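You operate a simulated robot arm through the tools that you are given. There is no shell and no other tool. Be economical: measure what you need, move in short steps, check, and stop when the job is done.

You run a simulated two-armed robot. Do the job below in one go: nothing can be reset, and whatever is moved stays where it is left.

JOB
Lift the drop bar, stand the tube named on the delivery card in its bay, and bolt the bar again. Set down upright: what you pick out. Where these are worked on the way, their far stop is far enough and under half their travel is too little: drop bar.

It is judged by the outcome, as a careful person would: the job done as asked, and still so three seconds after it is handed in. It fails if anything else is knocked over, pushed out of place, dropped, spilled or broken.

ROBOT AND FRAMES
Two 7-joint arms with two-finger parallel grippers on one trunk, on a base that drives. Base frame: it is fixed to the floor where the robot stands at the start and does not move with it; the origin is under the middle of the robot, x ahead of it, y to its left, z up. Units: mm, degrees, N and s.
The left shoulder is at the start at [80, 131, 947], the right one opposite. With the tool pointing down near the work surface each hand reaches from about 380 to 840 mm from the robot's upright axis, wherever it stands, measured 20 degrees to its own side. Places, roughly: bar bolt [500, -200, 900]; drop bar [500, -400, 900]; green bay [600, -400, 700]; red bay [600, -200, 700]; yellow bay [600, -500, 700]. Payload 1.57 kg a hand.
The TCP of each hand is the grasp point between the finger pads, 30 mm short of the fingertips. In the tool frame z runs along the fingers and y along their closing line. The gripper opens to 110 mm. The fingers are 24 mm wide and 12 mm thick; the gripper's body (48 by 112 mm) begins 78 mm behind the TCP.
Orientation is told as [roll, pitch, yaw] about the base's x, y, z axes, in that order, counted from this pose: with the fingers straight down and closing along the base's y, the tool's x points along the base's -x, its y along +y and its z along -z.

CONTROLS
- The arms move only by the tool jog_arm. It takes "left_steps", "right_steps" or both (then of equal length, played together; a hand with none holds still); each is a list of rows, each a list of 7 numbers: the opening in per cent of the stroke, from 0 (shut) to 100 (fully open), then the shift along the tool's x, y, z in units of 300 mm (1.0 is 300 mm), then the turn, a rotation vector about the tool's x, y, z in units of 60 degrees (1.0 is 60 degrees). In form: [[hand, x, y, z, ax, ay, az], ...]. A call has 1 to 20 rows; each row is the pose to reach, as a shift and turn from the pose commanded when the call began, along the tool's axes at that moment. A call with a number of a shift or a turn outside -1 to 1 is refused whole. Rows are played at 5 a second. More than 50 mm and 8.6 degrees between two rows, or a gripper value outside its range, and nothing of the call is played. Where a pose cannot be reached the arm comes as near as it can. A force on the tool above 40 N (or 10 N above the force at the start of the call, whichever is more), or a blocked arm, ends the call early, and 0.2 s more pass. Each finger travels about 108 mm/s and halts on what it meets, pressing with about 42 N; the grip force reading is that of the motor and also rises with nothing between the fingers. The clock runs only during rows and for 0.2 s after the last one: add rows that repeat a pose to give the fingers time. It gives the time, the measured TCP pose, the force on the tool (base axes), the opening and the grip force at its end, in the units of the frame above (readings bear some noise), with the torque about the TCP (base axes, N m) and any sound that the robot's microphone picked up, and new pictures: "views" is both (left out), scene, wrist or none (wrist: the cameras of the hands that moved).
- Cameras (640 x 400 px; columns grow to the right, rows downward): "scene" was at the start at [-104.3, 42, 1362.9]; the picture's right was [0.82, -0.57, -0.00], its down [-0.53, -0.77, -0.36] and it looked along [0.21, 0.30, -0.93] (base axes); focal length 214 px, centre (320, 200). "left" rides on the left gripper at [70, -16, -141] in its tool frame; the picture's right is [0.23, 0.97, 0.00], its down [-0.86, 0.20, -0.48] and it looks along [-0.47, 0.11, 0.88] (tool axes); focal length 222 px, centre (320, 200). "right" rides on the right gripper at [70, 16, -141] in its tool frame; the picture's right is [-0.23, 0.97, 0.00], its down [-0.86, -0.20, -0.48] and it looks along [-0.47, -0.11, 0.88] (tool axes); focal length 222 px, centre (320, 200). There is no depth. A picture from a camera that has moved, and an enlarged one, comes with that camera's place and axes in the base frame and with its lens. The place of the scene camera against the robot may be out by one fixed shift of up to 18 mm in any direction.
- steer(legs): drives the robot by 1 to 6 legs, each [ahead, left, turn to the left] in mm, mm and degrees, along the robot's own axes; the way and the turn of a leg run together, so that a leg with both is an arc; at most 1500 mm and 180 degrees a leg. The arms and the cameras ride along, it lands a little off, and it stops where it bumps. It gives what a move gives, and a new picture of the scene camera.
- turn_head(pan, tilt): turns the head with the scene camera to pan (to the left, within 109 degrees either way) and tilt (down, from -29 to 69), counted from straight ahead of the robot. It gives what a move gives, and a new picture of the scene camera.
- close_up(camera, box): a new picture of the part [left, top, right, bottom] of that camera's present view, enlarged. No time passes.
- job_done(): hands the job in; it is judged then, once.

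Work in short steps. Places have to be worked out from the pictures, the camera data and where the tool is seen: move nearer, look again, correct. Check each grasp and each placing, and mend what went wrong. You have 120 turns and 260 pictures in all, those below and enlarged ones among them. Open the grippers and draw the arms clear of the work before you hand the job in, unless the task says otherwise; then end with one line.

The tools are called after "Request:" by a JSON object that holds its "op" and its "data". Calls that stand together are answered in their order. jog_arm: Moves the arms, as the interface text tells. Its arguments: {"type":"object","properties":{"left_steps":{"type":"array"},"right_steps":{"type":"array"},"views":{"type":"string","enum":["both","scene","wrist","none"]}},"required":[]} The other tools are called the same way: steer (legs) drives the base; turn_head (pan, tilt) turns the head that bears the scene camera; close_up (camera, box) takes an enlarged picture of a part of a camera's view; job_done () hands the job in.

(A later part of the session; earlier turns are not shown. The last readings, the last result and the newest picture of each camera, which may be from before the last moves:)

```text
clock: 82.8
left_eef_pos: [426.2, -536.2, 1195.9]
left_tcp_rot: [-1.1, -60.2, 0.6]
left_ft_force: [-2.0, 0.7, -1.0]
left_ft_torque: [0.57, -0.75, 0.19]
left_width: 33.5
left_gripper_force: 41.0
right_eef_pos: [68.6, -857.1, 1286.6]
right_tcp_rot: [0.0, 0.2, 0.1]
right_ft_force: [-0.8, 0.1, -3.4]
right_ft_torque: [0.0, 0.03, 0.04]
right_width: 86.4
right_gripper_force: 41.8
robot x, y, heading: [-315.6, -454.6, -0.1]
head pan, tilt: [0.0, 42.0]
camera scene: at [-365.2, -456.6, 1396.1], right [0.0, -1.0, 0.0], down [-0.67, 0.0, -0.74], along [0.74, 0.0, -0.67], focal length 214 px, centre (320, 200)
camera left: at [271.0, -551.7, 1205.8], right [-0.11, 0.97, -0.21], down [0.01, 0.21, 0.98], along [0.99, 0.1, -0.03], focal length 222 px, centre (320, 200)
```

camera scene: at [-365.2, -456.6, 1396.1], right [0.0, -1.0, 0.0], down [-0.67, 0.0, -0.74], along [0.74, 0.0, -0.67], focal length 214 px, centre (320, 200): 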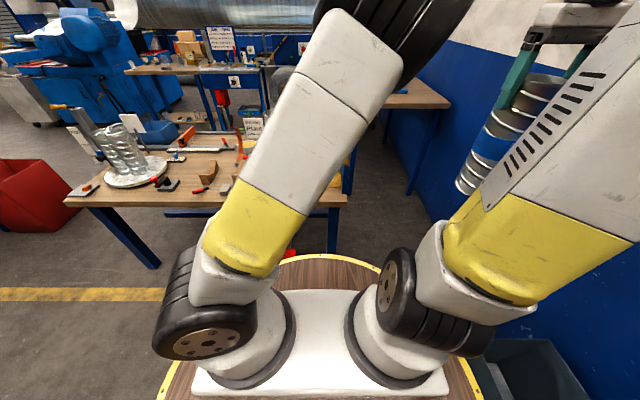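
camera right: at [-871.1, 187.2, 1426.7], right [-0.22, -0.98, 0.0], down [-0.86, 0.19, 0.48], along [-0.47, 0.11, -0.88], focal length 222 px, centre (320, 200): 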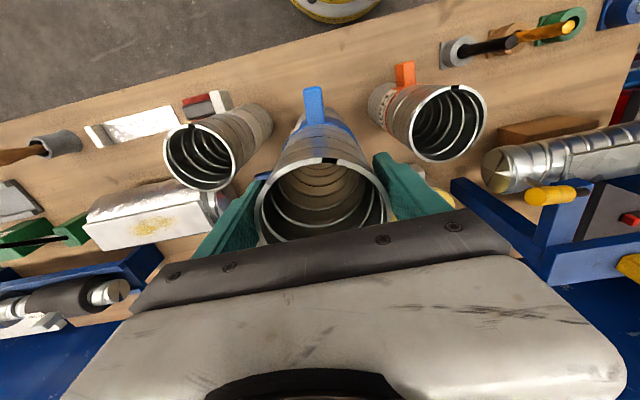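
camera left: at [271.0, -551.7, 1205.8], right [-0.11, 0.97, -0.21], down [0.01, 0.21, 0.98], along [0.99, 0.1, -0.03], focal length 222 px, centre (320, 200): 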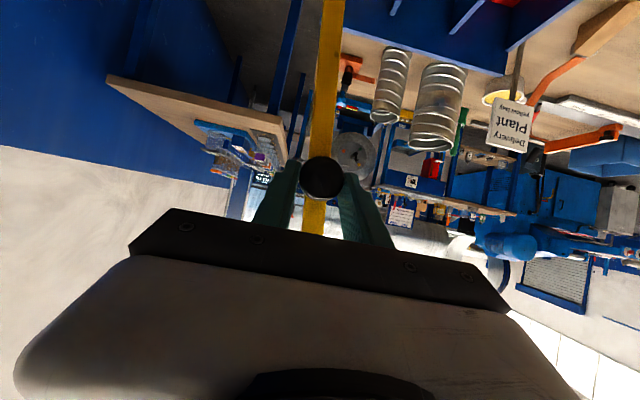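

Nearly vertical and no load. I go on slowly past vertical until the far stop is felt.

Request:
{"op": "jog_arm", "data": {"left_steps": [[20, -0.0023, -0.038, -0.0014, 0, 0, 0], [20, -0.0046, -0.076, -0.0027, 0, 0, 0], [20, -0.0046, -0.115, -0.0027, 0, 0, 0], [20, -0.0046, -0.153, -0.0027, 0, 0, 0], [20, -0.002, -0.191, -0.001, 0, 0, 0], [20, 0, -0.229, 0, 0, 0, 0], [20, 0.0045, -0.267, 0.0025, 0, 0, 0], [20, 0.009, -0.304, 0.005, 0, 0, 0]], "views": "wrist"}}

```text
clock: 83.4
left_eef_pos: [427.2, -546.6, 1196.5]
left_tcp_rot: [-0.7, -59.9, 1.3]
left_ft_force: [-13.7, 6.5, 5.2]
left_ft_torque: [0.4, 0.22, 0.03]
left_width: 33.3
left_gripper_force: 41.7
right_eef_pos: [68.0, -855.0, 1286.7]
right_tcp_rot: [0.0, 0.2, 0.2]
right_ft_force: [0.3, -0.1, -2.8]
right_ft_torque: [-0.01, 0.03, 0.03]
right_width: 86.5
right_gripper_force: 42.3
robot x, y, heading: [-312.7, -454.3, 0.3]
head pan, tilt: [0.0, 42.0]
stopped in row 3 (left hand): the force on the tool passed its limit at 47 N (the readings are from after the stop); the commanded pose is now the measured one
camera left: at [271.8, -564.2, 1207.1], right [-0.12, 0.97, -0.2], down [0.01, 0.21, 0.98], along [0.99, 0.12, -0.04], focal length 222 px, centre (320, 200)
```

left: 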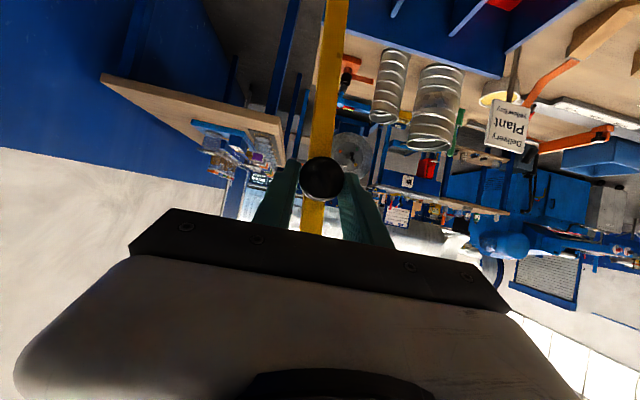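

The far stop is at about 86–87°. I loosen the fingers a little, keeping the knob caged, to see whether the bar stays up.

Request:
{"op": "jog_arm", "data": {"left_steps": [[40, 0, 0, 0, 0, 0, 0], [40, 0, 0.01, 0, 0, 0, 0], [48, 0, 0.02, 0, 0, 0, 0], [48, 0, 0.02, 0, 0, 0, 0], [48, 0, 0.02, 0, 0, 0, 0], [48, 0, 0.02, 0, 0, 0, 0], [48, 0, 0.02, 0, 0, 0, 0]], "views": "wrist"}}

```text
clock: 85.0
left_eef_pos: [428.5, -541.8, 1196.1]
left_tcp_rot: [-0.8, -60.0, 1.4]
left_ft_force: [-0.2, -0.3, -0.6]
left_ft_torque: [0.04, 0.02, 0.0]
left_width: 52.7
left_gripper_force: 0.1
right_eef_pos: [69.1, -857.4, 1285.3]
right_tcp_rot: [0.0, 0.1, 0.1]
right_ft_force: [-0.2, 0.0, -3.2]
right_ft_torque: [0.03, 0.03, -0.04]
right_width: 86.6
right_gripper_force: 42.1
robot x, y, heading: [-314.3, -451.2, -0.1]
head pan, tilt: [0.0, 42.0]
camera left: at [272.4, -560.0, 1206.5], right [-0.12, 0.97, -0.2], down [0.01, 0.21, 0.98], along [0.99, 0.12, -0.04], focal length 222 px, centre (320, 200)
```

left: 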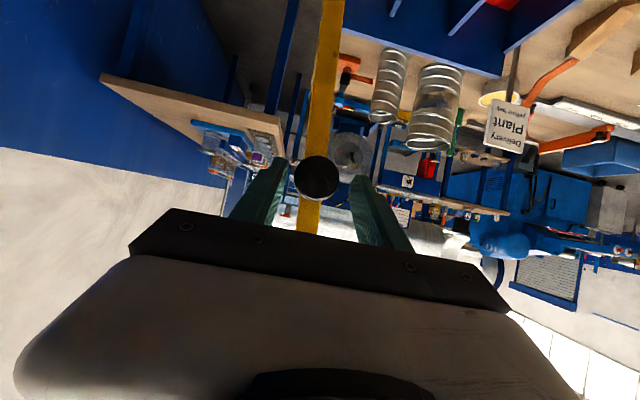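

The bar holds by itself at the stop. I withdraw the left hand along the tool axis, clear of the knob, and check that the bar remains up.

Request:
{"op": "jog_arm", "data": {"left_steps": [[60, 0, -0.005, -0.05, 0, 0, 0], [60, 0, -0.005, -0.15, 0, 0, 0], [60, 0, -0.005, -0.3, 0, 0, 0], [60, 0, 0.05, -0.45, 0, 0, 0], [60, 0, 0.2, -0.45, 0, 0, 0], [60, 0, 0.35, -0.45, 0, 0, 0], [60, 0, 0.5, -0.45, 0, 0, 0], [60, 0, 0.65, -0.45, 0, 0, 0], [60, 0, 0.8, -0.45, 0, 0, 0], [60, 0, 0.95, -0.45, 0, 0, 0]], "views": "scene"}}

```text
clock: 87.2
left_eef_pos: [307.5, -257.2, 1260.6]
left_tcp_rot: [-1.0, -59.9, 1.2]
left_ft_force: [-0.4, 0.1, 0.9]
left_ft_torque: [0.0, 0.02, 0.01]
left_width: 65.8
left_gripper_force: 0.1
right_eef_pos: [68.9, -857.8, 1285.7]
right_tcp_rot: [0.1, 0.1, 0.2]
right_ft_force: [0.4, 0.1, -3.0]
right_ft_torque: [0.04, 0.0, -0.01]
right_width: 86.3
right_gripper_force: 42.2
robot x, y, heading: [-314.3, -451.2, 0.2]
head pan, tilt: [0.0, 42.0]
camera scene: at [-365.3, -456.8, 1396.1], right [0.0, -1.0, 0.0], down [-0.67, 0.0, -0.74], along [0.74, 0.0, -0.67], focal length 214 px, centre (320, 200)
```

scene: 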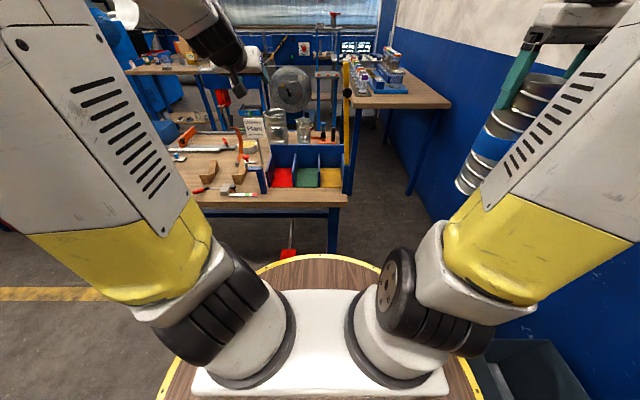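

The bar stays upright. I drive left and forward to about [0, -50] so the right arm comes to the yellow bay from the left of the upright bar.

Request:
{"op": "steer", "data": {"legs": [[0, 400, 0], [310, 0, 0]]}}

Request:
{"op": "turn_head", "data": {"pan": -30, "tilt": 40}}

```text
clock: 91.4
left_eef_pos: [618.6, 134.2, 1262.8]
left_tcp_rot: [-0.7, -60.0, 0.8]
left_ft_force: [0.1, -0.1, -0.5]
left_ft_torque: [-0.01, 0.0, -0.03]
left_width: 66.0
left_gripper_force: 0.1
right_eef_pos: [375.4, -462.7, 1285.9]
right_tcp_rot: [0.0, 0.2, -0.3]
right_ft_force: [-0.2, -0.4, -2.5]
right_ft_torque: [0.01, 0.01, -0.02]
right_width: 86.4
right_gripper_force: 41.8
robot x, y, heading: [-5.5, -58.7, -0.4]
head pan, tilt: [0.0, 42.0]
camera scene: at [-55.6, -59.5, 1396.1], right [0.0, -1.0, 0.0], down [-0.67, 0.0, -0.74], along [0.74, 0.0, -0.67], focal length 214 px, centre (320, 200)
```

scene: 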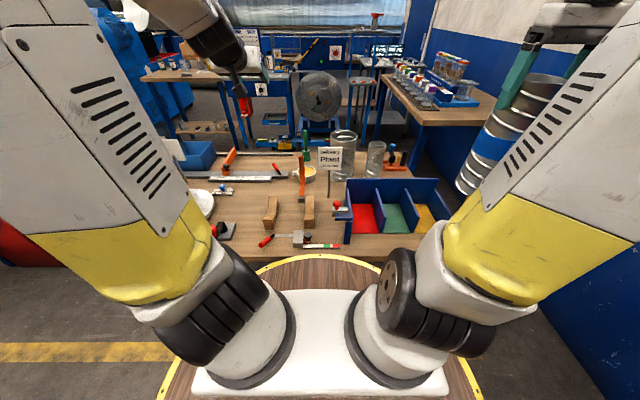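

```text
clock: 92.3
left_eef_pos: [618.6, 134.0, 1261.3]
left_tcp_rot: [-0.8, -60.0, 0.8]
left_ft_force: [-0.5, -0.4, 0.4]
left_ft_torque: [0.02, -0.01, -0.01]
left_width: 66.0
left_gripper_force: 0.1
right_eef_pos: [375.9, -463.1, 1286.3]
right_tcp_rot: [-0.1, 0.0, -0.3]
right_ft_force: [0.2, 0.4, -2.5]
right_ft_torque: [0.01, 0.04, 0.02]
right_width: 86.4
right_gripper_force: 42.2
robot x, y, heading: [-4.2, -55.2, -0.2]
head pan, tilt: [-30.0, 40.0]
camera scene: at [-65.6, -101.9, 1399.1], right [-0.5, -0.86, 0.0], down [-0.56, 0.32, -0.77], along [0.66, -0.39, -0.64], focal length 214 px, centre (320, 200)
```

scene: 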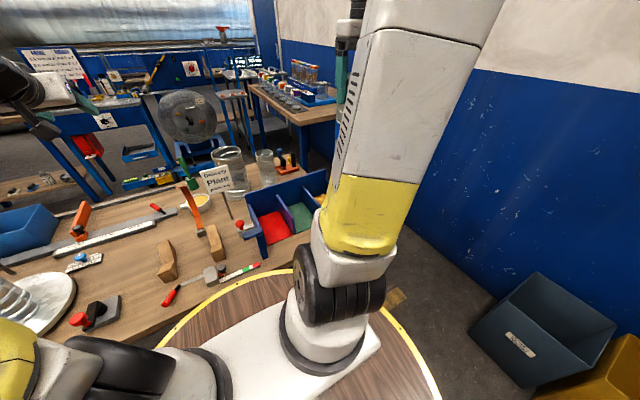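

I move the tube first left, then forward over the rack's left part, staying high and clear of the upright bar.

Request:
{"op": "jog_arm", "data": {"right_steps": [[50, 0, 0.15, 0, 0, 0, 0], [50, 0, 0.3, 0, 0, 0, 0], [50, 0, 0.43, 0, 0, 0, 0], [50, -0.15, 0.43, 0, 0, 0, 0], [50, -0.3, 0.43, 0, 0, 0, 0], [50, -0.45, 0.43, 0, 0, 0, 0], [50, -0.6, 0.43, 0, 0, 0, 0], [50, -0.75, 0.43, 0, 0, 0, 0], [50, -0.75, 0.43, 0, 0, 0, 0]], "views": "both"}}

```text
clock: 94.3
left_eef_pos: [619.4, 134.8, 1261.9]
left_tcp_rot: [-0.7, -60.0, 0.9]
left_ft_force: [-0.1, 0.0, 0.4]
left_ft_torque: [0.0, 0.0, -0.02]
left_width: 66.0
left_gripper_force: 0.1
right_eef_pos: [599.3, -334.1, 1283.5]
right_tcp_rot: [0.2, 0.1, -0.3]
right_ft_force: [0.1, -0.4, -3.0]
right_ft_torque: [0.02, 0.09, 0.03]
right_width: 86.4
right_gripper_force: 41.9
robot x, y, heading: [-4.6, -56.8, -0.3]
head pan, tilt: [-30.0, 40.0]
camera scene: at [-65.4, -102.0, 1399.1], right [-0.5, -0.86, 0.0], down [-0.56, 0.32, -0.77], along [0.66, -0.39, -0.64], focal length 214 px, centre (320, 200)
camera right: at [529.2, -319.2, 1422.9], right [0.23, 0.97, 0.0], down [0.86, -0.2, 0.48], along [0.46, -0.11, -0.88], focal length 222 px, centre (320, 200)
```

scene: 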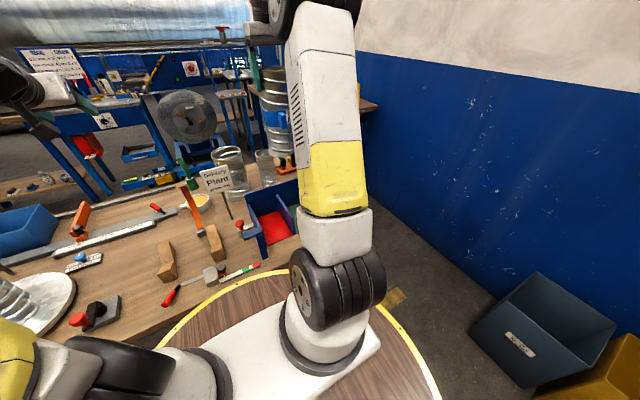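
right: 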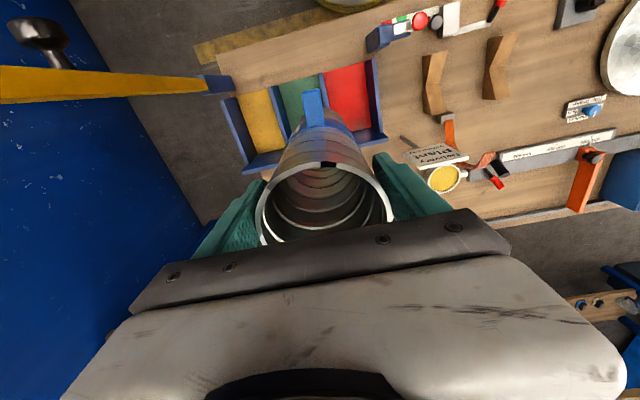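

The wrist camera shows the rack well. I enlarge it to measure the yellow bay.

Request:
{"op": "close_up", "data": {"camera": "right", "box": [190, 40, 430, 190]}}

```text
2.67 times, centred on (310, 115) of right
camera zoom: at [529.2, -319.2, 1422.9], right [0.23, 0.97, 0.0], down [0.86, -0.2, 0.48], along [0.46, -0.11, -0.88], focal length 592 px, centre (347, 427)
```

zoom: 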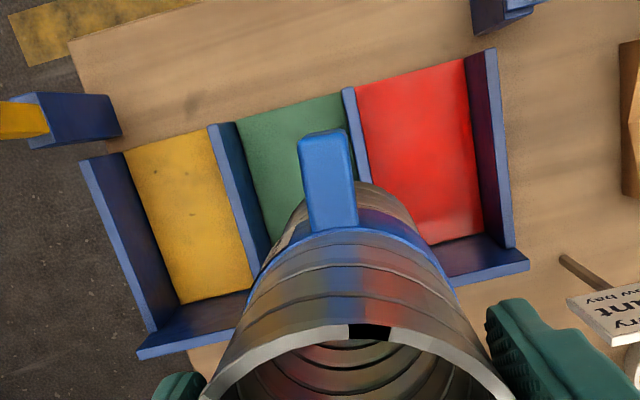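

Yellow bay measured: y -454…-575, x 513…690, so centre ≈ [601, -515]. I move the tube sideways over it, still high.

Request:
{"op": "jog_arm", "data": {"right_steps": [[50, 0, -0.15, 0, 0, 0, 0], [50, 0, -0.3, 0, 0, 0, 0], [50, 0, -0.45, 0, 0, 0, 0], [50, 0, -0.603, 0, 0, 0, 0], [50, 0, -0.603, 0, 0, 0, 0]], "views": "both"}}

Request:
{"op": "turn_head", "data": {"pan": -55, "tilt": 25}}

```text
clock: 95.5
left_eef_pos: [620.3, 134.3, 1260.5]
left_tcp_rot: [-0.9, -59.8, 0.8]
left_ft_force: [-0.4, 0.4, 0.6]
left_ft_torque: [-0.02, 0.01, 0.01]
left_width: 65.6
left_gripper_force: 0.1
right_eef_pos: [599.9, -514.4, 1283.0]
right_tcp_rot: [0.0, 0.1, -0.4]
right_ft_force: [0.2, 0.1, -4.8]
right_ft_torque: [-0.04, 0.07, -0.02]
right_width: 86.3
right_gripper_force: 42.1
robot x, y, heading: [-2.8, -56.2, -0.1]
head pan, tilt: [-30.0, 40.0]
camera scene: at [-65.4, -102.1, 1399.1], right [-0.5, -0.86, 0.0], down [-0.56, 0.32, -0.77], along [0.66, -0.39, -0.64], focal length 214 px, centre (320, 200)
camera right: at [530.0, -499.2, 1423.1], right [0.23, 0.97, 0.0], down [0.85, -0.2, 0.48], along [0.46, -0.11, -0.88], focal length 222 px, centre (320, 200)
```

scene: 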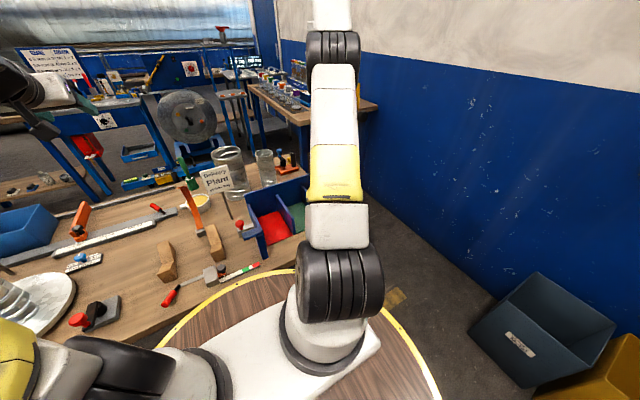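
right: 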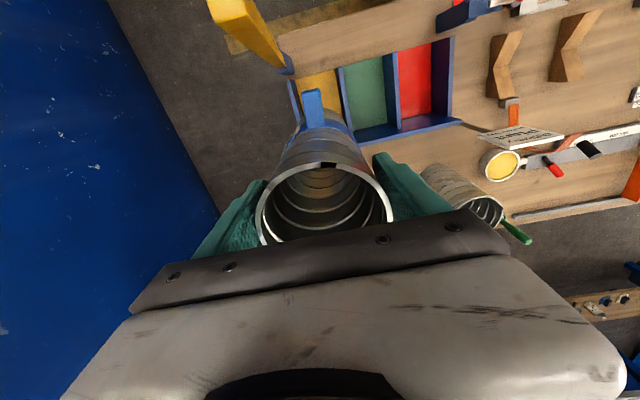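

```text
clock: 96.4
left_eef_pos: [619.9, 134.3, 1261.9]
left_tcp_rot: [-0.8, -59.9, 0.7]
left_ft_force: [0.0, 0.3, -0.7]
left_ft_torque: [-0.01, 0.0, 0.01]
left_width: 66.2
left_gripper_force: 0.1
right_eef_pos: [599.7, -512.7, 1282.9]
right_tcp_rot: [0.0, 0.0, -0.3]
right_ft_force: [0.2, 0.5, -4.0]
right_ft_torque: [0.03, 0.07, 0.01]
right_width: 86.2
right_gripper_force: 41.9
robot x, y, heading: [0.5, -53.1, -0.5]
head pan, tilt: [-55.0, 25.0]
camera scene: at [-86.4, -134.9, 1422.3], right [-0.82, -0.57, 0.0], down [-0.24, 0.35, -0.91], along [0.52, -0.74, -0.42], focal length 214 px, centre (320, 200)
```

scene: 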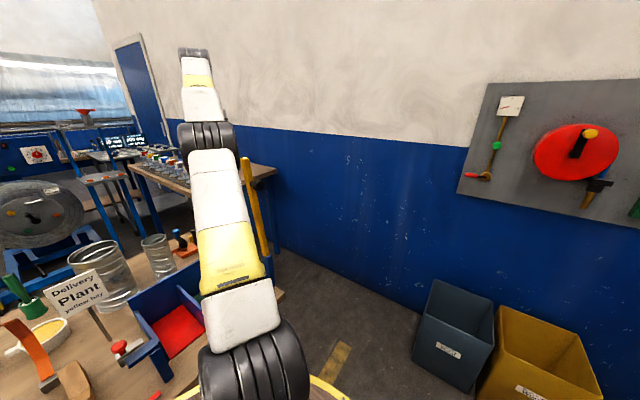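

Tube is over the yellow bay and the arm clears the upright bar. I lower in stages, first 120 mm.

Request:
{"op": "jog_arm", "data": {"right_steps": [[50, 0, 0, 0.13, 0, 0, 0], [50, 0, 0, 0.26, 0, 0, 0], [50, 0, 0, 0.4, 0, 0, 0], [50, 0, 0, 0.4, 0, 0, 0]], "views": "both"}}

Request:
{"op": "close_up", "data": {"camera": "right", "box": [190, 0, 450, 190]}}

```text
clock: 97.4
left_eef_pos: [619.9, 134.0, 1260.7]
left_tcp_rot: [-0.7, -60.0, 0.7]
left_ft_force: [-0.3, 0.3, 0.3]
left_ft_torque: [0.04, -0.04, 0.0]
left_width: 66.1
left_gripper_force: 0.1
right_eef_pos: [602.3, -517.2, 1166.2]
right_tcp_rot: [0.0, 0.1, -0.3]
right_ft_force: [0.9, -0.3, -4.0]
right_ft_torque: [-0.01, 0.0, 0.03]
right_width: 86.3
right_gripper_force: 42.0
robot x, y, heading: [-3.6, -51.8, -0.2]
head pan, tilt: [-55.0, 25.0]
camera scene: at [-86.4, -134.9, 1422.4], right [-0.82, -0.57, 0.0], down [-0.24, 0.35, -0.91], along [0.52, -0.74, -0.42], focal length 214 px, centre (320, 200)
camera right: at [531.9, -502.3, 1306.4], right [0.23, 0.97, 0.0], down [0.85, -0.2, 0.48], along [0.46, -0.11, -0.88], focal length 222 px, centre (320, 200)
```

scene: 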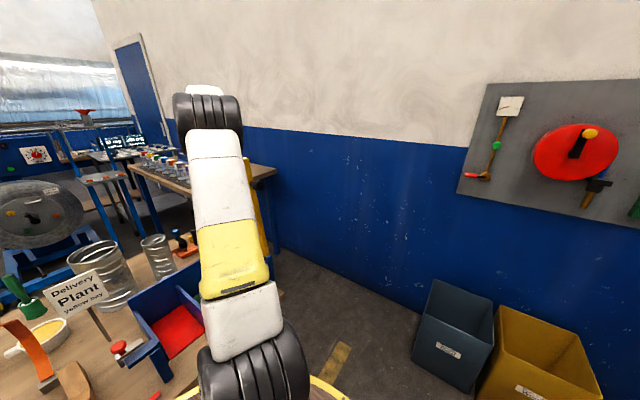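
right: 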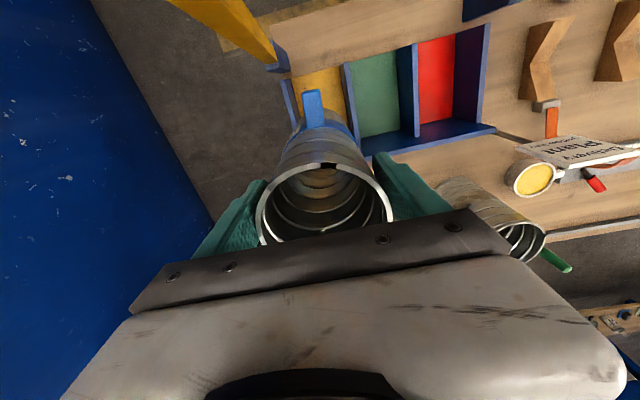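

```text
2.11 times, centred on (320, 95) of right
camera zoom: at [531.9, -502.3, 1306.4], right [0.23, 0.97, 0.0], down [0.85, -0.2, 0.48], along [0.46, -0.11, -0.88], focal length 468 px, centre (320, 421)
```

zoom: 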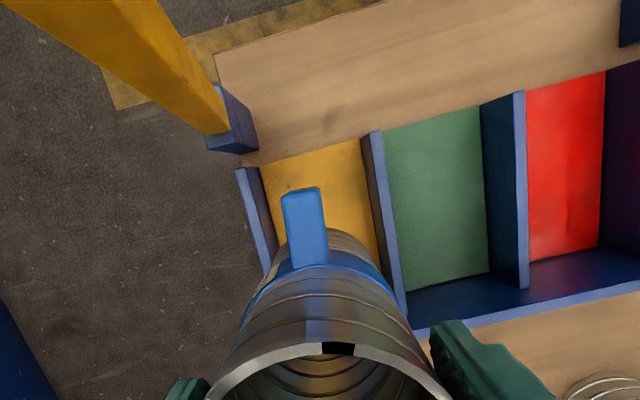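

Bay from here: y -453…-568, centre ≈ -511. I nudge 4 mm left and lower a further 100 mm.

Request:
{"op": "jog_arm", "data": {"right_steps": [[50, 0, 0.013, 0, 0, 0, 0], [50, 0, 0.013, 0.1, 0, 0, 0], [50, 0, 0.013, 0.2, 0, 0, 0], [50, 0, 0.013, 0.3, 0, 0, 0], [50, 0, 0.013, 0.34, 0, 0, 0], [50, 0, 0.013, 0.34, 0, 0, 0]], "views": "both"}}

Request:
{"op": "close_up", "data": {"camera": "right", "box": [190, 0, 450, 190]}}

```text
clock: 98.8
left_eef_pos: [620.0, 133.9, 1261.7]
left_tcp_rot: [-0.9, -60.0, 0.9]
left_ft_force: [0.4, -0.6, -0.5]
left_ft_torque: [0.0, 0.01, 0.01]
left_width: 66.0
left_gripper_force: 0.0
right_eef_pos: [601.7, -512.9, 1063.0]
right_tcp_rot: [0.0, 0.0, -0.3]
right_ft_force: [0.1, -0.8, -3.1]
right_ft_torque: [0.0, 0.03, 0.0]
right_width: 86.1
right_gripper_force: 42.1
robot x, y, heading: [-1.5, -53.4, -0.6]
head pan, tilt: [-55.0, 25.0]
camera scene: at [-86.5, -134.9, 1422.4], right [-0.82, -0.57, 0.0], down [-0.24, 0.35, -0.91], along [0.52, -0.74, -0.42], focal length 214 px, centre (320, 200)
camera right: at [531.3, -498.5, 1202.9], right [0.23, 0.97, 0.0], down [0.85, -0.2, 0.48], along [0.46, -0.11, -0.88], focal length 222 px, centre (320, 200)
```

scene: 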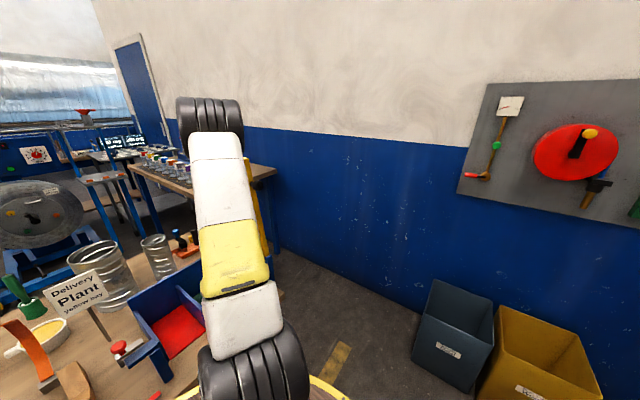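
right: 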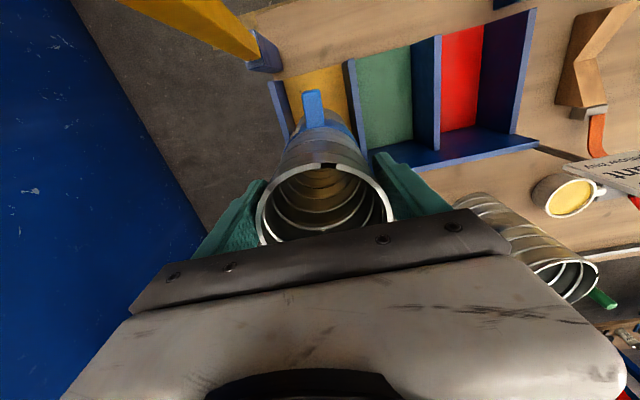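

```text
2.11 times, centred on (320, 95) of right
camera zoom: at [531.3, -498.5, 1202.9], right [0.23, 0.97, 0.0], down [0.85, -0.2, 0.48], along [0.46, -0.11, -0.88], focal length 468 px, centre (320, 421)
```

zoom: 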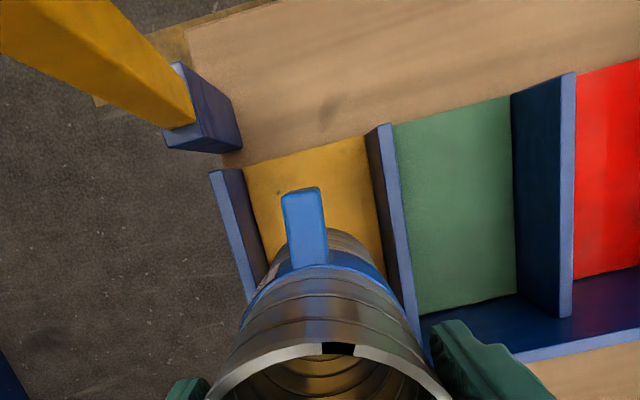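

Well aligned. I lower another 95 mm, then creep down until contact.

Request:
{"op": "jog_arm", "data": {"right_steps": [[50, 0, 0.007, 0.1, 0, 0, 0], [50, 0, 0.007, 0.2, 0, 0, 0], [50, 0, 0.007, 0.3, 0, 0, 0], [50, 0, 0.007, 0.33, 0, 0, 0], [50, 0, 0.007, 0.35, 0, 0, 0], [50, 0, 0.007, 0.37, 0, 0, 0]], "views": "wrist"}}

Request:
{"op": "close_up", "data": {"camera": "right", "box": [190, 0, 450, 190]}}

```text
clock: 100.2
left_eef_pos: [619.7, 134.2, 1261.4]
left_tcp_rot: [-0.8, -59.9, 0.8]
left_ft_force: [0.7, -0.3, -0.4]
left_ft_torque: [0.01, -0.02, 0.01]
left_width: 66.0
left_gripper_force: 0.2
right_eef_pos: [600.1, -511.1, 952.2]
right_tcp_rot: [0.0, 0.1, -0.2]
right_ft_force: [0.0, -0.8, -3.4]
right_ft_torque: [0.01, 0.02, -0.02]
right_width: 86.2
right_gripper_force: 41.8
robot x, y, heading: [1.2, -56.1, -0.5]
head pan, tilt: [-55.0, 25.0]
camera right: at [530.0, -495.1, 1092.8], right [0.23, 0.97, 0.0], down [0.85, -0.2, 0.48], along [0.46, -0.11, -0.88], focal length 222 px, centre (320, 200)
```

right: 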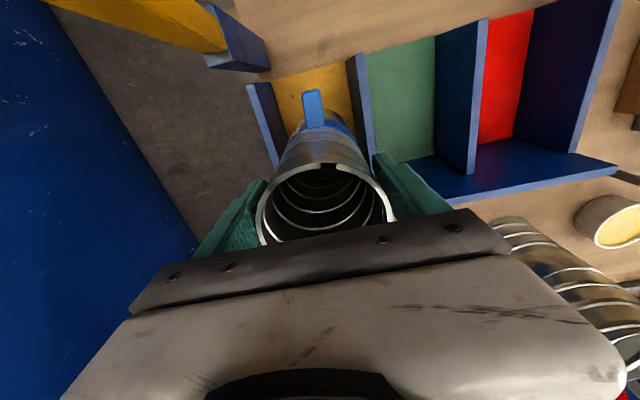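

```text
2.11 times, centred on (320, 95) of right
camera zoom: at [530.0, -495.1, 1092.8], right [0.23, 0.97, 0.0], down [0.85, -0.2, 0.48], along [0.46, -0.11, -0.88], focal length 468 px, centre (320, 421)
```

zoom: 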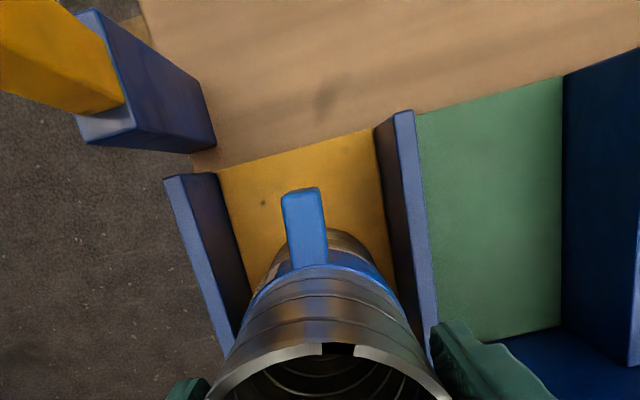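

No contact yet. I creep down 4 mm at a time.

Request:
{"op": "jog_arm", "data": {"right_steps": [[50, 0, 0, 0.013, 0, 0, 0], [50, 0, 0, 0.027, 0, 0, 0], [50, 0, 0, 0.033, 0, 0, 0], [50, 0, 0, 0.04, 0, 0, 0]], "views": "none"}}

```text
clock: 101.2
left_eef_pos: [619.4, 134.5, 1261.6]
left_tcp_rot: [-0.8, -60.0, 0.8]
left_ft_force: [-0.2, 0.5, -0.6]
left_ft_torque: [0.01, -0.01, 0.02]
left_width: 66.2
left_gripper_force: 0.1
right_eef_pos: [598.7, -510.3, 940.7]
right_tcp_rot: [0.0, 0.0, -0.2]
right_ft_force: [-2.4, 0.7, 7.5]
right_ft_torque: [0.04, 0.27, 0.02]
right_width: 86.5
right_gripper_force: 41.9
robot x, y, heading: [-3.2, -56.9, -0.5]
head pan, tilt: [-55.0, 25.0]
```

The base touches the floor (force up 10 N). I open the fingers and look.

Request:
{"op": "jog_arm", "data": {"right_steps": [[82, 0, 0, 0.04, 0, 0, 0], [90, 0, 0, 0.04, 0, 0, 0], [97, 0, 0, 0.04, 0, 0, 0], [97, 0, 0, 0.04, 0, 0, 0]], "views": "wrist"}}

```text
clock: 102.2
left_eef_pos: [618.8, 135.0, 1262.1]
left_tcp_rot: [-0.8, -59.9, 0.9]
left_ft_force: [0.9, 0.1, -0.3]
left_ft_torque: [0.02, 0.0, 0.01]
left_width: 66.0
left_gripper_force: 0.0
right_eef_pos: [598.9, -510.4, 928.3]
right_tcp_rot: [0.0, 0.1, -0.3]
right_ft_force: [0.5, 0.6, 1.1]
right_ft_torque: [-0.05, 0.04, -0.01]
right_width: 106.7
right_gripper_force: 0.1
robot x, y, heading: [-2.2, -58.2, -0.2]
head pan, tilt: [-55.0, 25.0]
camera right: at [530.0, -494.6, 1069.3], right [0.23, 0.97, 0.0], down [0.85, -0.2, 0.48], along [0.46, -0.11, -0.88], focal length 222 px, centre (320, 200)
```

right: 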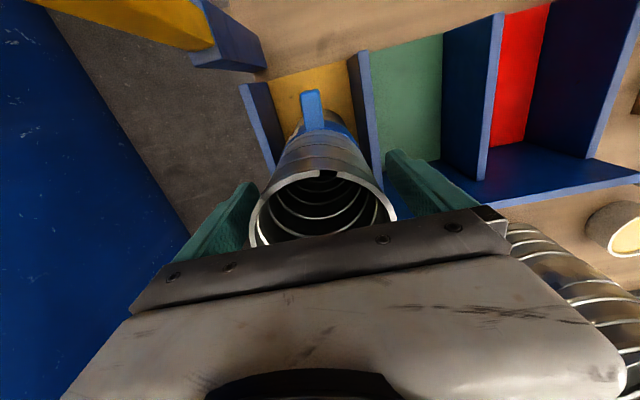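

The tube stands free. I raise the hand straight up and look.

Request:
{"op": "jog_arm", "data": {"right_steps": [[97, 0, 0, -0.05, 0, 0, 0], [97, 0, 0, -0.15, 0, 0, 0], [97, 0, 0, -0.3, 0, 0, 0], [97, 0, 0, -0.45, 0, 0, 0], [97, 0, 0, -0.6, 0, 0, 0], [97, 0, 0, -0.75, 0, 0, 0], [97, 0, 0, -0.75, 0, 0, 0]], "views": "wrist"}}

```text
clock: 103.8
left_eef_pos: [619.0, 134.5, 1261.7]
left_tcp_rot: [-0.8, -60.1, 0.7]
left_ft_force: [0.3, -0.1, 0.7]
left_ft_torque: [0.02, 0.0, 0.0]
left_width: 66.0
left_gripper_force: 0.1
right_eef_pos: [600.2, -510.1, 1154.6]
right_tcp_rot: [0.1, 0.1, -0.3]
right_ft_force: [0.3, -0.5, -0.2]
right_ft_torque: [0.01, 0.01, -0.04]
right_width: 106.8
right_gripper_force: 0.0
robot x, y, heading: [-2.9, -55.5, -0.3]
head pan, tilt: [-55.0, 25.0]
camera right: at [528.9, -494.2, 1294.7], right [0.23, 0.97, 0.0], down [0.85, -0.2, 0.48], along [0.46, -0.11, -0.88], focal length 222 px, centre (320, 200)
```

right: 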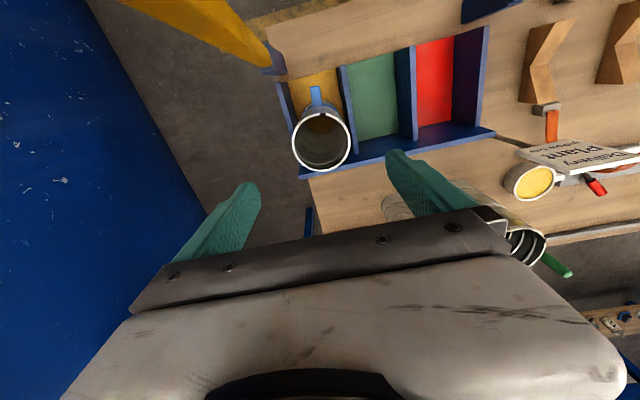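

The tube stands upright in the yellow bay. I withdraw the right hand left and back, away from the bar.

Request:
{"op": "jog_arm", "data": {"right_steps": [[97, 0, 0.15, -0.05, 0, 0, 0], [97, 0, 0.3, -0.1, 0, 0, 0], [97, 0, 0.45, -0.15, 0, 0, 0], [97, 0, 0.6, -0.2, 0, 0, 0], [97, 0.15, 0.6, -0.25, 0, 0, 0], [97, 0.3, 0.6, -0.3, 0, 0, 0], [97, 0.45, 0.6, -0.35, 0, 0, 0], [97, 0.6, 0.6, -0.4, 0, 0, 0], [97, 0.75, 0.6, -0.4, 0, 0, 0], [97, 0.9, 0.6, -0.4, 0, 0, 0]], "views": "none"}}

Request:
{"op": "steer", "data": {"legs": [[-310, 0, 0], [0, -397, 0]]}}

Request:
{"op": "turn_head", "data": {"pan": -10, "tilt": 35}}

```text
clock: 106.0
left_eef_pos: [619.8, 135.1, 1261.4]
left_tcp_rot: [-0.8, -59.9, 0.8]
left_ft_force: [0.5, -0.2, 0.5]
left_ft_torque: [-0.03, -0.01, 0.02]
left_width: 66.3
left_gripper_force: 0.1
right_eef_pos: [332.4, -329.1, 1273.4]
right_tcp_rot: [0.1, 0.3, -0.2]
right_ft_force: [0.3, -0.5, -0.7]
right_ft_torque: [0.0, 0.04, -0.01]
right_width: 107.1
right_gripper_force: 0.1
robot x, y, heading: [-4.1, -53.2, -0.1]
head pan, tilt: [-55.0, 25.0]
```

```text
clock: 110.2
left_eef_pos: [305.2, -272.2, 1262.2]
left_tcp_rot: [-0.8, -60.0, 0.5]
left_ft_force: [0.3, -0.9, -0.5]
left_ft_torque: [0.01, 0.03, 0.0]
left_width: 65.8
left_gripper_force: 0.0
right_eef_pos: [15.2, -732.4, 1274.6]
right_tcp_rot: [0.0, 0.1, -0.7]
right_ft_force: [-0.1, -0.2, 0.7]
right_ft_torque: [0.0, 0.02, -0.03]
right_width: 106.7
right_gripper_force: 0.0
robot x, y, heading: [-316.1, -455.9, -0.7]
head pan, tilt: [-55.0, 25.0]
camera scene: at [-402.4, -535.0, 1422.4], right [-0.83, -0.56, 0.0], down [-0.24, 0.35, -0.91], along [0.51, -0.75, -0.42], focal length 214 px, centre (320, 200)
```

scene: 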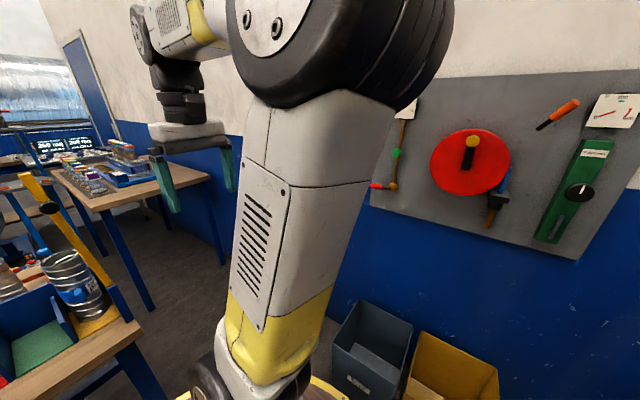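

```text
clock: 111.3
left_eef_pos: [306.5, -272.0, 1262.2]
left_tcp_rot: [-0.8, -60.0, 0.4]
left_ft_force: [0.2, -0.6, 0.4]
left_ft_torque: [-0.01, 0.03, 0.01]
left_width: 66.1
left_gripper_force: 0.1
right_eef_pos: [15.4, -732.5, 1273.7]
right_tcp_rot: [0.1, 0.2, -0.8]
right_ft_force: [-0.4, -0.2, 0.4]
right_ft_torque: [0.01, 0.01, -0.02]
right_width: 106.7
right_gripper_force: 0.1
robot x, y, heading: [-319.5, -457.8, -0.6]
head pan, tilt: [-10.0, 35.0]
camera scene: at [-367.7, -475.4, 1406.6], right [-0.19, -0.98, 0.0], down [-0.56, 0.11, -0.82], along [0.8, -0.15, -0.57], focal length 214 px, centre (320, 200)
```

scene: 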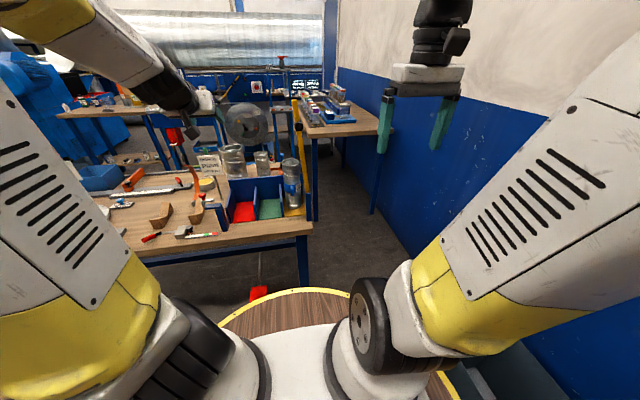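

The bar still stands and the tube is in place. I bring the left hand back in front of the knob.

Request:
{"op": "jog_arm", "data": {"left_steps": [[60, 0, -0.15, 0, 0, 0, 0], [60, 0, -0.3, 0, 0, 0, 0], [60, 0, -0.45, 0, 0, 0, 0], [60, 0, -0.6, 0, 0, 0, 0], [60, 0, -0.75, 0, 0, 0, 0], [60, 0, -0.905, 0, 0, 0, 0], [60, 0, -0.905, 0.14, 0, 0, 0], [60, 0, -0.905, 0.25, 0, 0, 0], [60, 0, -0.905, 0.25, 0, 0, 0]], "views": "wrist"}}

```text
clock: 113.3
left_eef_pos: [366.2, -541.7, 1225.3]
left_tcp_rot: [-0.8, -60.0, 0.3]
left_ft_force: [-0.8, 0.1, 0.1]
left_ft_torque: [0.03, 0.01, 0.04]
left_width: 66.2
left_gripper_force: 0.1
right_eef_pos: [16.6, -733.2, 1273.5]
right_tcp_rot: [0.0, 0.1, -0.8]
right_ft_force: [0.0, 0.6, -0.4]
right_ft_torque: [-0.01, -0.05, 0.02]
right_width: 106.6
right_gripper_force: 0.1
robot x, y, heading: [-319.0, -460.4, -0.8]
head pan, tilt: [-10.0, 35.0]
camera left: at [210.5, -558.7, 1235.6], right [-0.11, 0.97, -0.2], down [0.01, 0.21, 0.98], along [0.99, 0.1, -0.04], focal length 222 px, centre (320, 200)
```

left: 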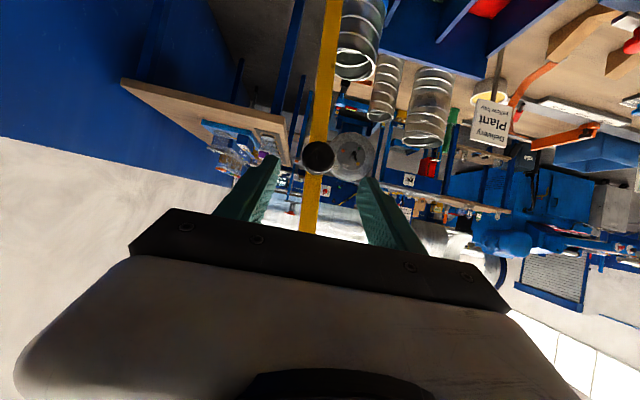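

Knob at ≈ [442, -547, 1182]. I shift 5 mm right, advance 73 mm and close on it.

Request:
{"op": "jog_arm", "data": {"left_steps": [[60, 0, -0.015, 0.1, 0, 0, 0], [60, 0, -0.015, 0.2, 0, 0, 0], [60, 0, -0.015, 0.245, 0, 0, 0], [60, 0, -0.015, 0.245, 0, 0, 0], [20, 0, -0.015, 0.245, 0, 0, 0], [20, 0, -0.015, 0.245, 0, 0, 0], [20, 0, -0.015, 0.245, 0, 0, 0]], "views": "wrist"}}

```text
clock: 115.0
left_eef_pos: [431.7, -545.2, 1187.8]
left_tcp_rot: [-0.8, -60.0, 0.6]
left_ft_force: [-0.2, 16.6, -0.1]
left_ft_torque: [0.16, 0.11, 0.35]
left_width: 33.2
left_gripper_force: 41.3
right_eef_pos: [15.8, -732.0, 1275.2]
right_tcp_rot: [-0.1, 0.0, -0.6]
right_ft_force: [0.4, -0.2, -0.3]
right_ft_torque: [0.01, 0.0, 0.0]
right_width: 106.6
right_gripper_force: 0.0
robot x, y, heading: [-319.6, -455.0, -0.7]
head pan, tilt: [-10.0, 35.0]
camera left: at [275.8, -562.1, 1198.6], right [-0.11, 0.97, -0.2], down [0.01, 0.21, 0.98], along [0.99, 0.11, -0.04], focal length 222 px, centre (320, 200)
```

left: 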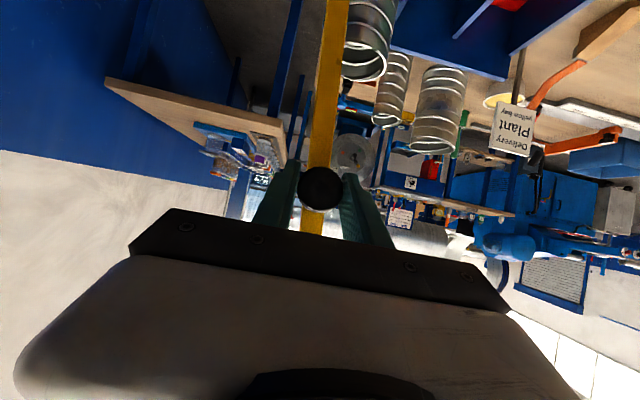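

Knob gripped. I lower the bar along the same arc, first to about 37°.

Request:
{"op": "jog_arm", "data": {"left_steps": [[20, 0.008, 0.077, 0.0054, 0, 0, 0], [20, 0.02, 0.151, 0.0134, 0, 0, 0], [20, 0.0365, 0.224, 0.0237, 0, 0, 0], [20, 0.058, 0.296, 0.037, 0, 0, 0], [20, 0.083, 0.366, 0.052, 0, 0, 0], [20, 0.1125, 0.433, 0.07, 0, 0, 0], [20, 0.146, 0.499, 0.09, 0, 0, 0], [20, 0.183, 0.561, 0.1125, 0, 0, 0], [20, 0.2245, 0.62, 0.137, 0, 0, 0], [20, 0.269, 0.675, 0.163, 0, 0, 0], [20, 0.317, 0.727, 0.1915, 0, 0, 0], [20, 0.3675, 0.775, 0.2215, 0, 0, 0]], "views": "both"}}

```text
clock: 117.5
left_eef_pos: [435.0, -314.9, 1056.5]
left_tcp_rot: [-0.6, -59.9, 0.2]
left_ft_force: [0.7, 2.2, -0.2]
left_ft_torque: [-0.05, 0.8, 0.3]
left_width: 33.6
left_gripper_force: 29.7
right_eef_pos: [17.0, -733.2, 1273.6]
right_tcp_rot: [0.0, 0.0, -0.8]
right_ft_force: [-0.8, -0.1, 0.5]
right_ft_torque: [0.01, -0.02, -0.03]
right_width: 106.6
right_gripper_force: 0.0
robot x, y, heading: [-318.0, -463.0, -0.5]
head pan, tilt: [-10.0, 35.0]
camera scene: at [-367.5, -475.3, 1406.6], right [-0.19, -0.98, 0.0], down [-0.56, 0.11, -0.82], along [0.8, -0.15, -0.57], focal length 214 px, centre (320, 200)
camera left: at [280.0, -331.5, 1067.9], right [-0.11, 0.97, -0.2], down [0.02, 0.21, 0.98], along [0.99, 0.1, -0.04], focal length 222 px, centre (320, 200)
```

scene: 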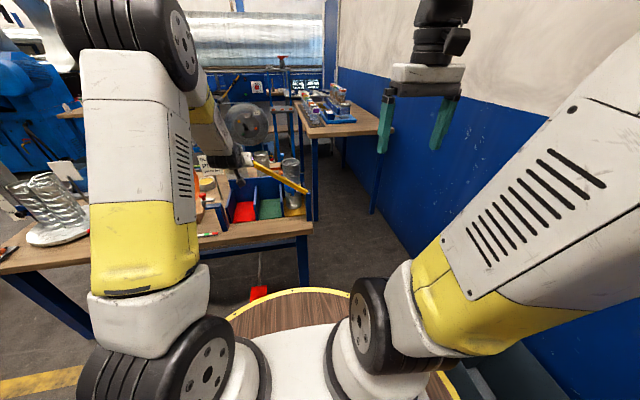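
left: 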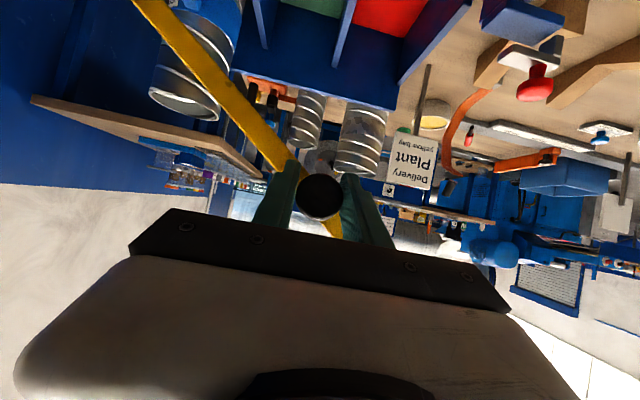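

Going well. I lower the rest of the way to about 2°.

Request:
{"op": "jog_arm", "data": {"left_steps": [[20, 0.0557, 0.043, 0.027, 0, 0, 0], [20, 0.115, 0.082, 0.055, 0, 0, 0], [20, 0.1736, 0.117, 0.0886, 0, 0, 0], [20, 0.2342, 0.146, 0.1236, 0, 0, 0], [20, 0.2963, 0.171, 0.1593, 0, 0, 0], [20, 0.3598, 0.191, 0.196, 0, 0, 0], [20, 0.4242, 0.205, 0.2333, 0, 0, 0], [20, 0.4894, 0.215, 0.271, 0, 0, 0], [20, 0.5385, 0.218, 0.2993, 0, 0, 0], [20, 0.5385, 0.218, 0.2993, 0, 0, 0]], "views": "both"}}

```text
clock: 119.8
left_eef_pos: [433.2, -247.8, 873.3]
left_tcp_rot: [-0.5, -59.9, 0.6]
left_ft_force: [4.9, 32.2, 0.9]
left_ft_torque: [-0.55, -0.38, -0.01]
left_width: 33.7
left_gripper_force: 41.1
right_eef_pos: [15.9, -732.2, 1274.6]
right_tcp_rot: [-0.1, 0.2, -0.7]
right_ft_force: [0.1, 0.2, -0.6]
right_ft_torque: [0.05, 0.01, -0.02]
right_width: 106.4
right_gripper_force: 0.0
robot x, y, heading: [-315.3, -458.8, -0.5]
head pan, tilt: [-10.0, 35.0]
camera scene: at [-367.5, -473.9, 1406.6], right [-0.19, -0.98, 0.0], down [-0.56, 0.11, -0.82], along [0.8, -0.15, -0.57], focal length 214 px, centre (320, 200)
camera left: at [276.7, -264.5, 883.4], right [-0.12, 0.97, -0.2], down [0.01, 0.2, 0.98], along [0.99, 0.11, -0.04], focal length 222 px, centre (320, 200)
```

scene: 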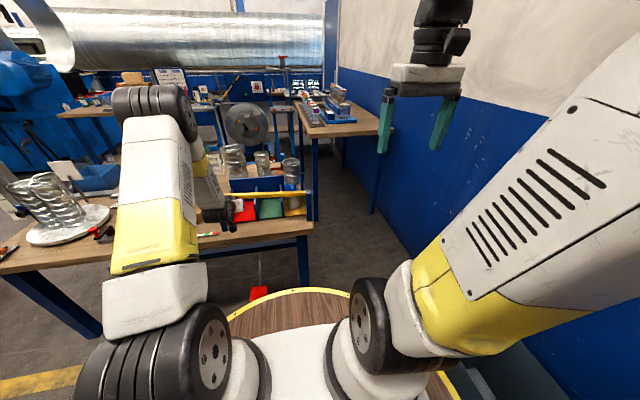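
left: 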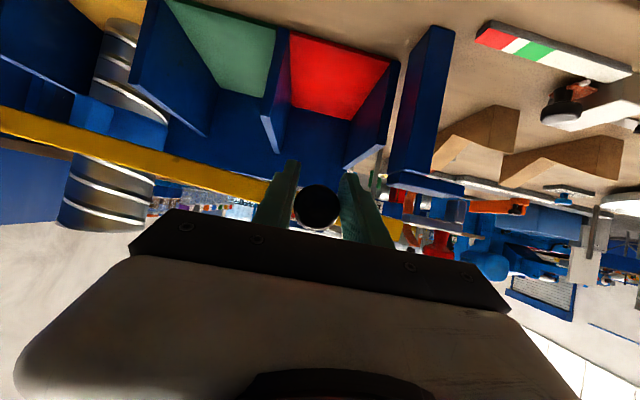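

There is 32 N of side force, so I relax 4 mm toward +y and then press down the last few millimetres.

Request:
{"op": "jog_arm", "data": {"left_steps": [[20, 0, 0.008, 0, 0, 0, 0], [20, 0, 0.014, 0.0, 0, 0, 0], [20, 0.0144, 0.014, 0.0083, 0, 0, 0], [20, 0.026, 0.014, 0.015, 0, 0, 0], [20, 0.035, 0.014, 0.02, 0, 0, 0]], "views": "wrist"}}

Request:
{"op": "close_up", "data": {"camera": "scene", "box": [190, 130, 330, 240]}}

```text
clock: 121.0
left_eef_pos: [433.1, -246.9, 860.6]
left_tcp_rot: [-0.8, -59.9, 0.4]
left_ft_force: [-4.2, 21.2, 0.4]
left_ft_torque: [-0.62, 0.21, 0.14]
left_width: 33.5
left_gripper_force: 42.1
right_eef_pos: [16.2, -731.7, 1274.6]
right_tcp_rot: [0.0, 0.1, -0.7]
right_ft_force: [-0.1, 0.3, 1.1]
right_ft_torque: [0.01, 0.01, -0.02]
right_width: 106.8
right_gripper_force: 0.0
robot x, y, heading: [-314.3, -455.0, -0.6]
head pan, tilt: [-10.0, 35.0]
camera left: at [276.5, -263.0, 871.6], right [-0.11, 0.97, -0.2], down [0.02, 0.21, 0.98], along [0.99, 0.1, -0.04], focal length 222 px, centre (320, 200)
```

left: 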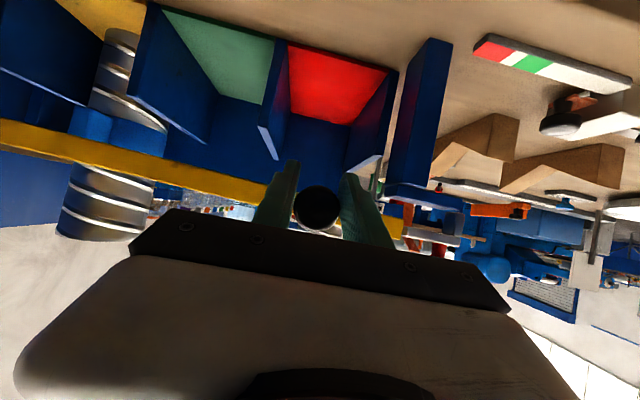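

```text
3.64 times, centred on (260, 185) of scene
camera zoom: at [-367.9, -474.5, 1406.6], right [-0.19, -0.98, 0.0], down [-0.56, 0.11, -0.82], along [0.8, -0.15, -0.57], focal length 780 px, centre (538, 254)
```

zoom: 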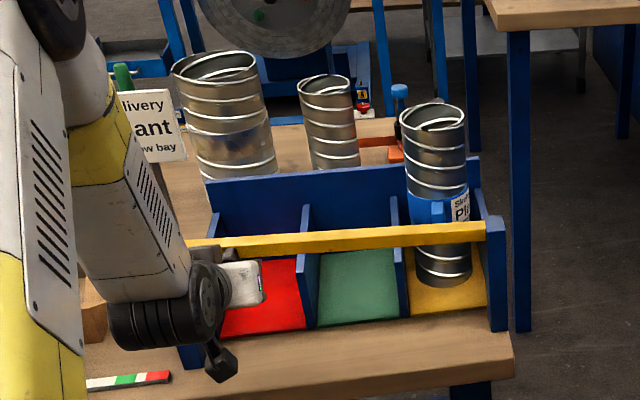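

The knob sits 12 mm higher in the fingers than before, so the bar is about 12 mm above its rest. I lower further until I feel it seat.

Request:
{"op": "jog_arm", "data": {"left_steps": [[20, 0.0115, 0.006, 0.0067, 0, 0, 0], [20, 0.023, 0.01, 0.0133, 0, 0, 0], [20, 0.035, 0.01, 0.02, 0, 0, 0], [20, 0.046, 0.01, 0.027, 0, 0, 0]], "views": "wrist"}}

Request:
{"op": "close_up", "data": {"camera": "scene", "box": [190, 130, 330, 240]}}

```text
clock: 122.0
left_eef_pos: [433.1, -246.0, 846.0]
left_tcp_rot: [-0.8, -60.2, 0.1]
left_ft_force: [-23.2, 5.6, 14.7]
left_ft_torque: [-0.08, -0.28, 0.16]
left_width: 33.5
left_gripper_force: 41.9
right_eef_pos: [13.8, -733.2, 1274.2]
right_tcp_rot: [0.0, 0.0, -0.8]
right_ft_force: [-1.6, 0.9, 0.1]
right_ft_torque: [-0.01, -0.01, 0.0]
right_width: 106.6
right_gripper_force: 0.0
robot x, y, heading: [-319.1, -456.7, -0.7]
head pan, tilt: [-10.0, 35.0]
camera left: at [277.0, -262.0, 856.5], right [-0.1, 0.97, -0.2], down [0.01, 0.21, 0.98], along [0.99, 0.1, -0.03], focal length 222 px, centre (320, 200)
```

left: 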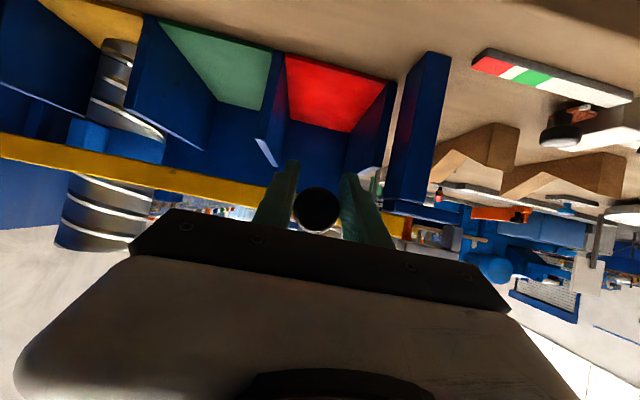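

```text
3.64 times, centred on (260, 185) of scene
camera zoom: at [-369.3, -475.3, 1406.6], right [-0.19, -0.98, 0.0], down [-0.56, 0.11, -0.82], along [0.81, -0.15, -0.57], focal length 780 px, centre (538, 254)
```

zoom: 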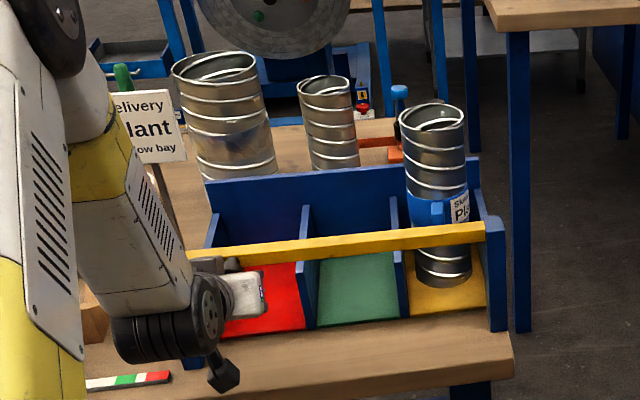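

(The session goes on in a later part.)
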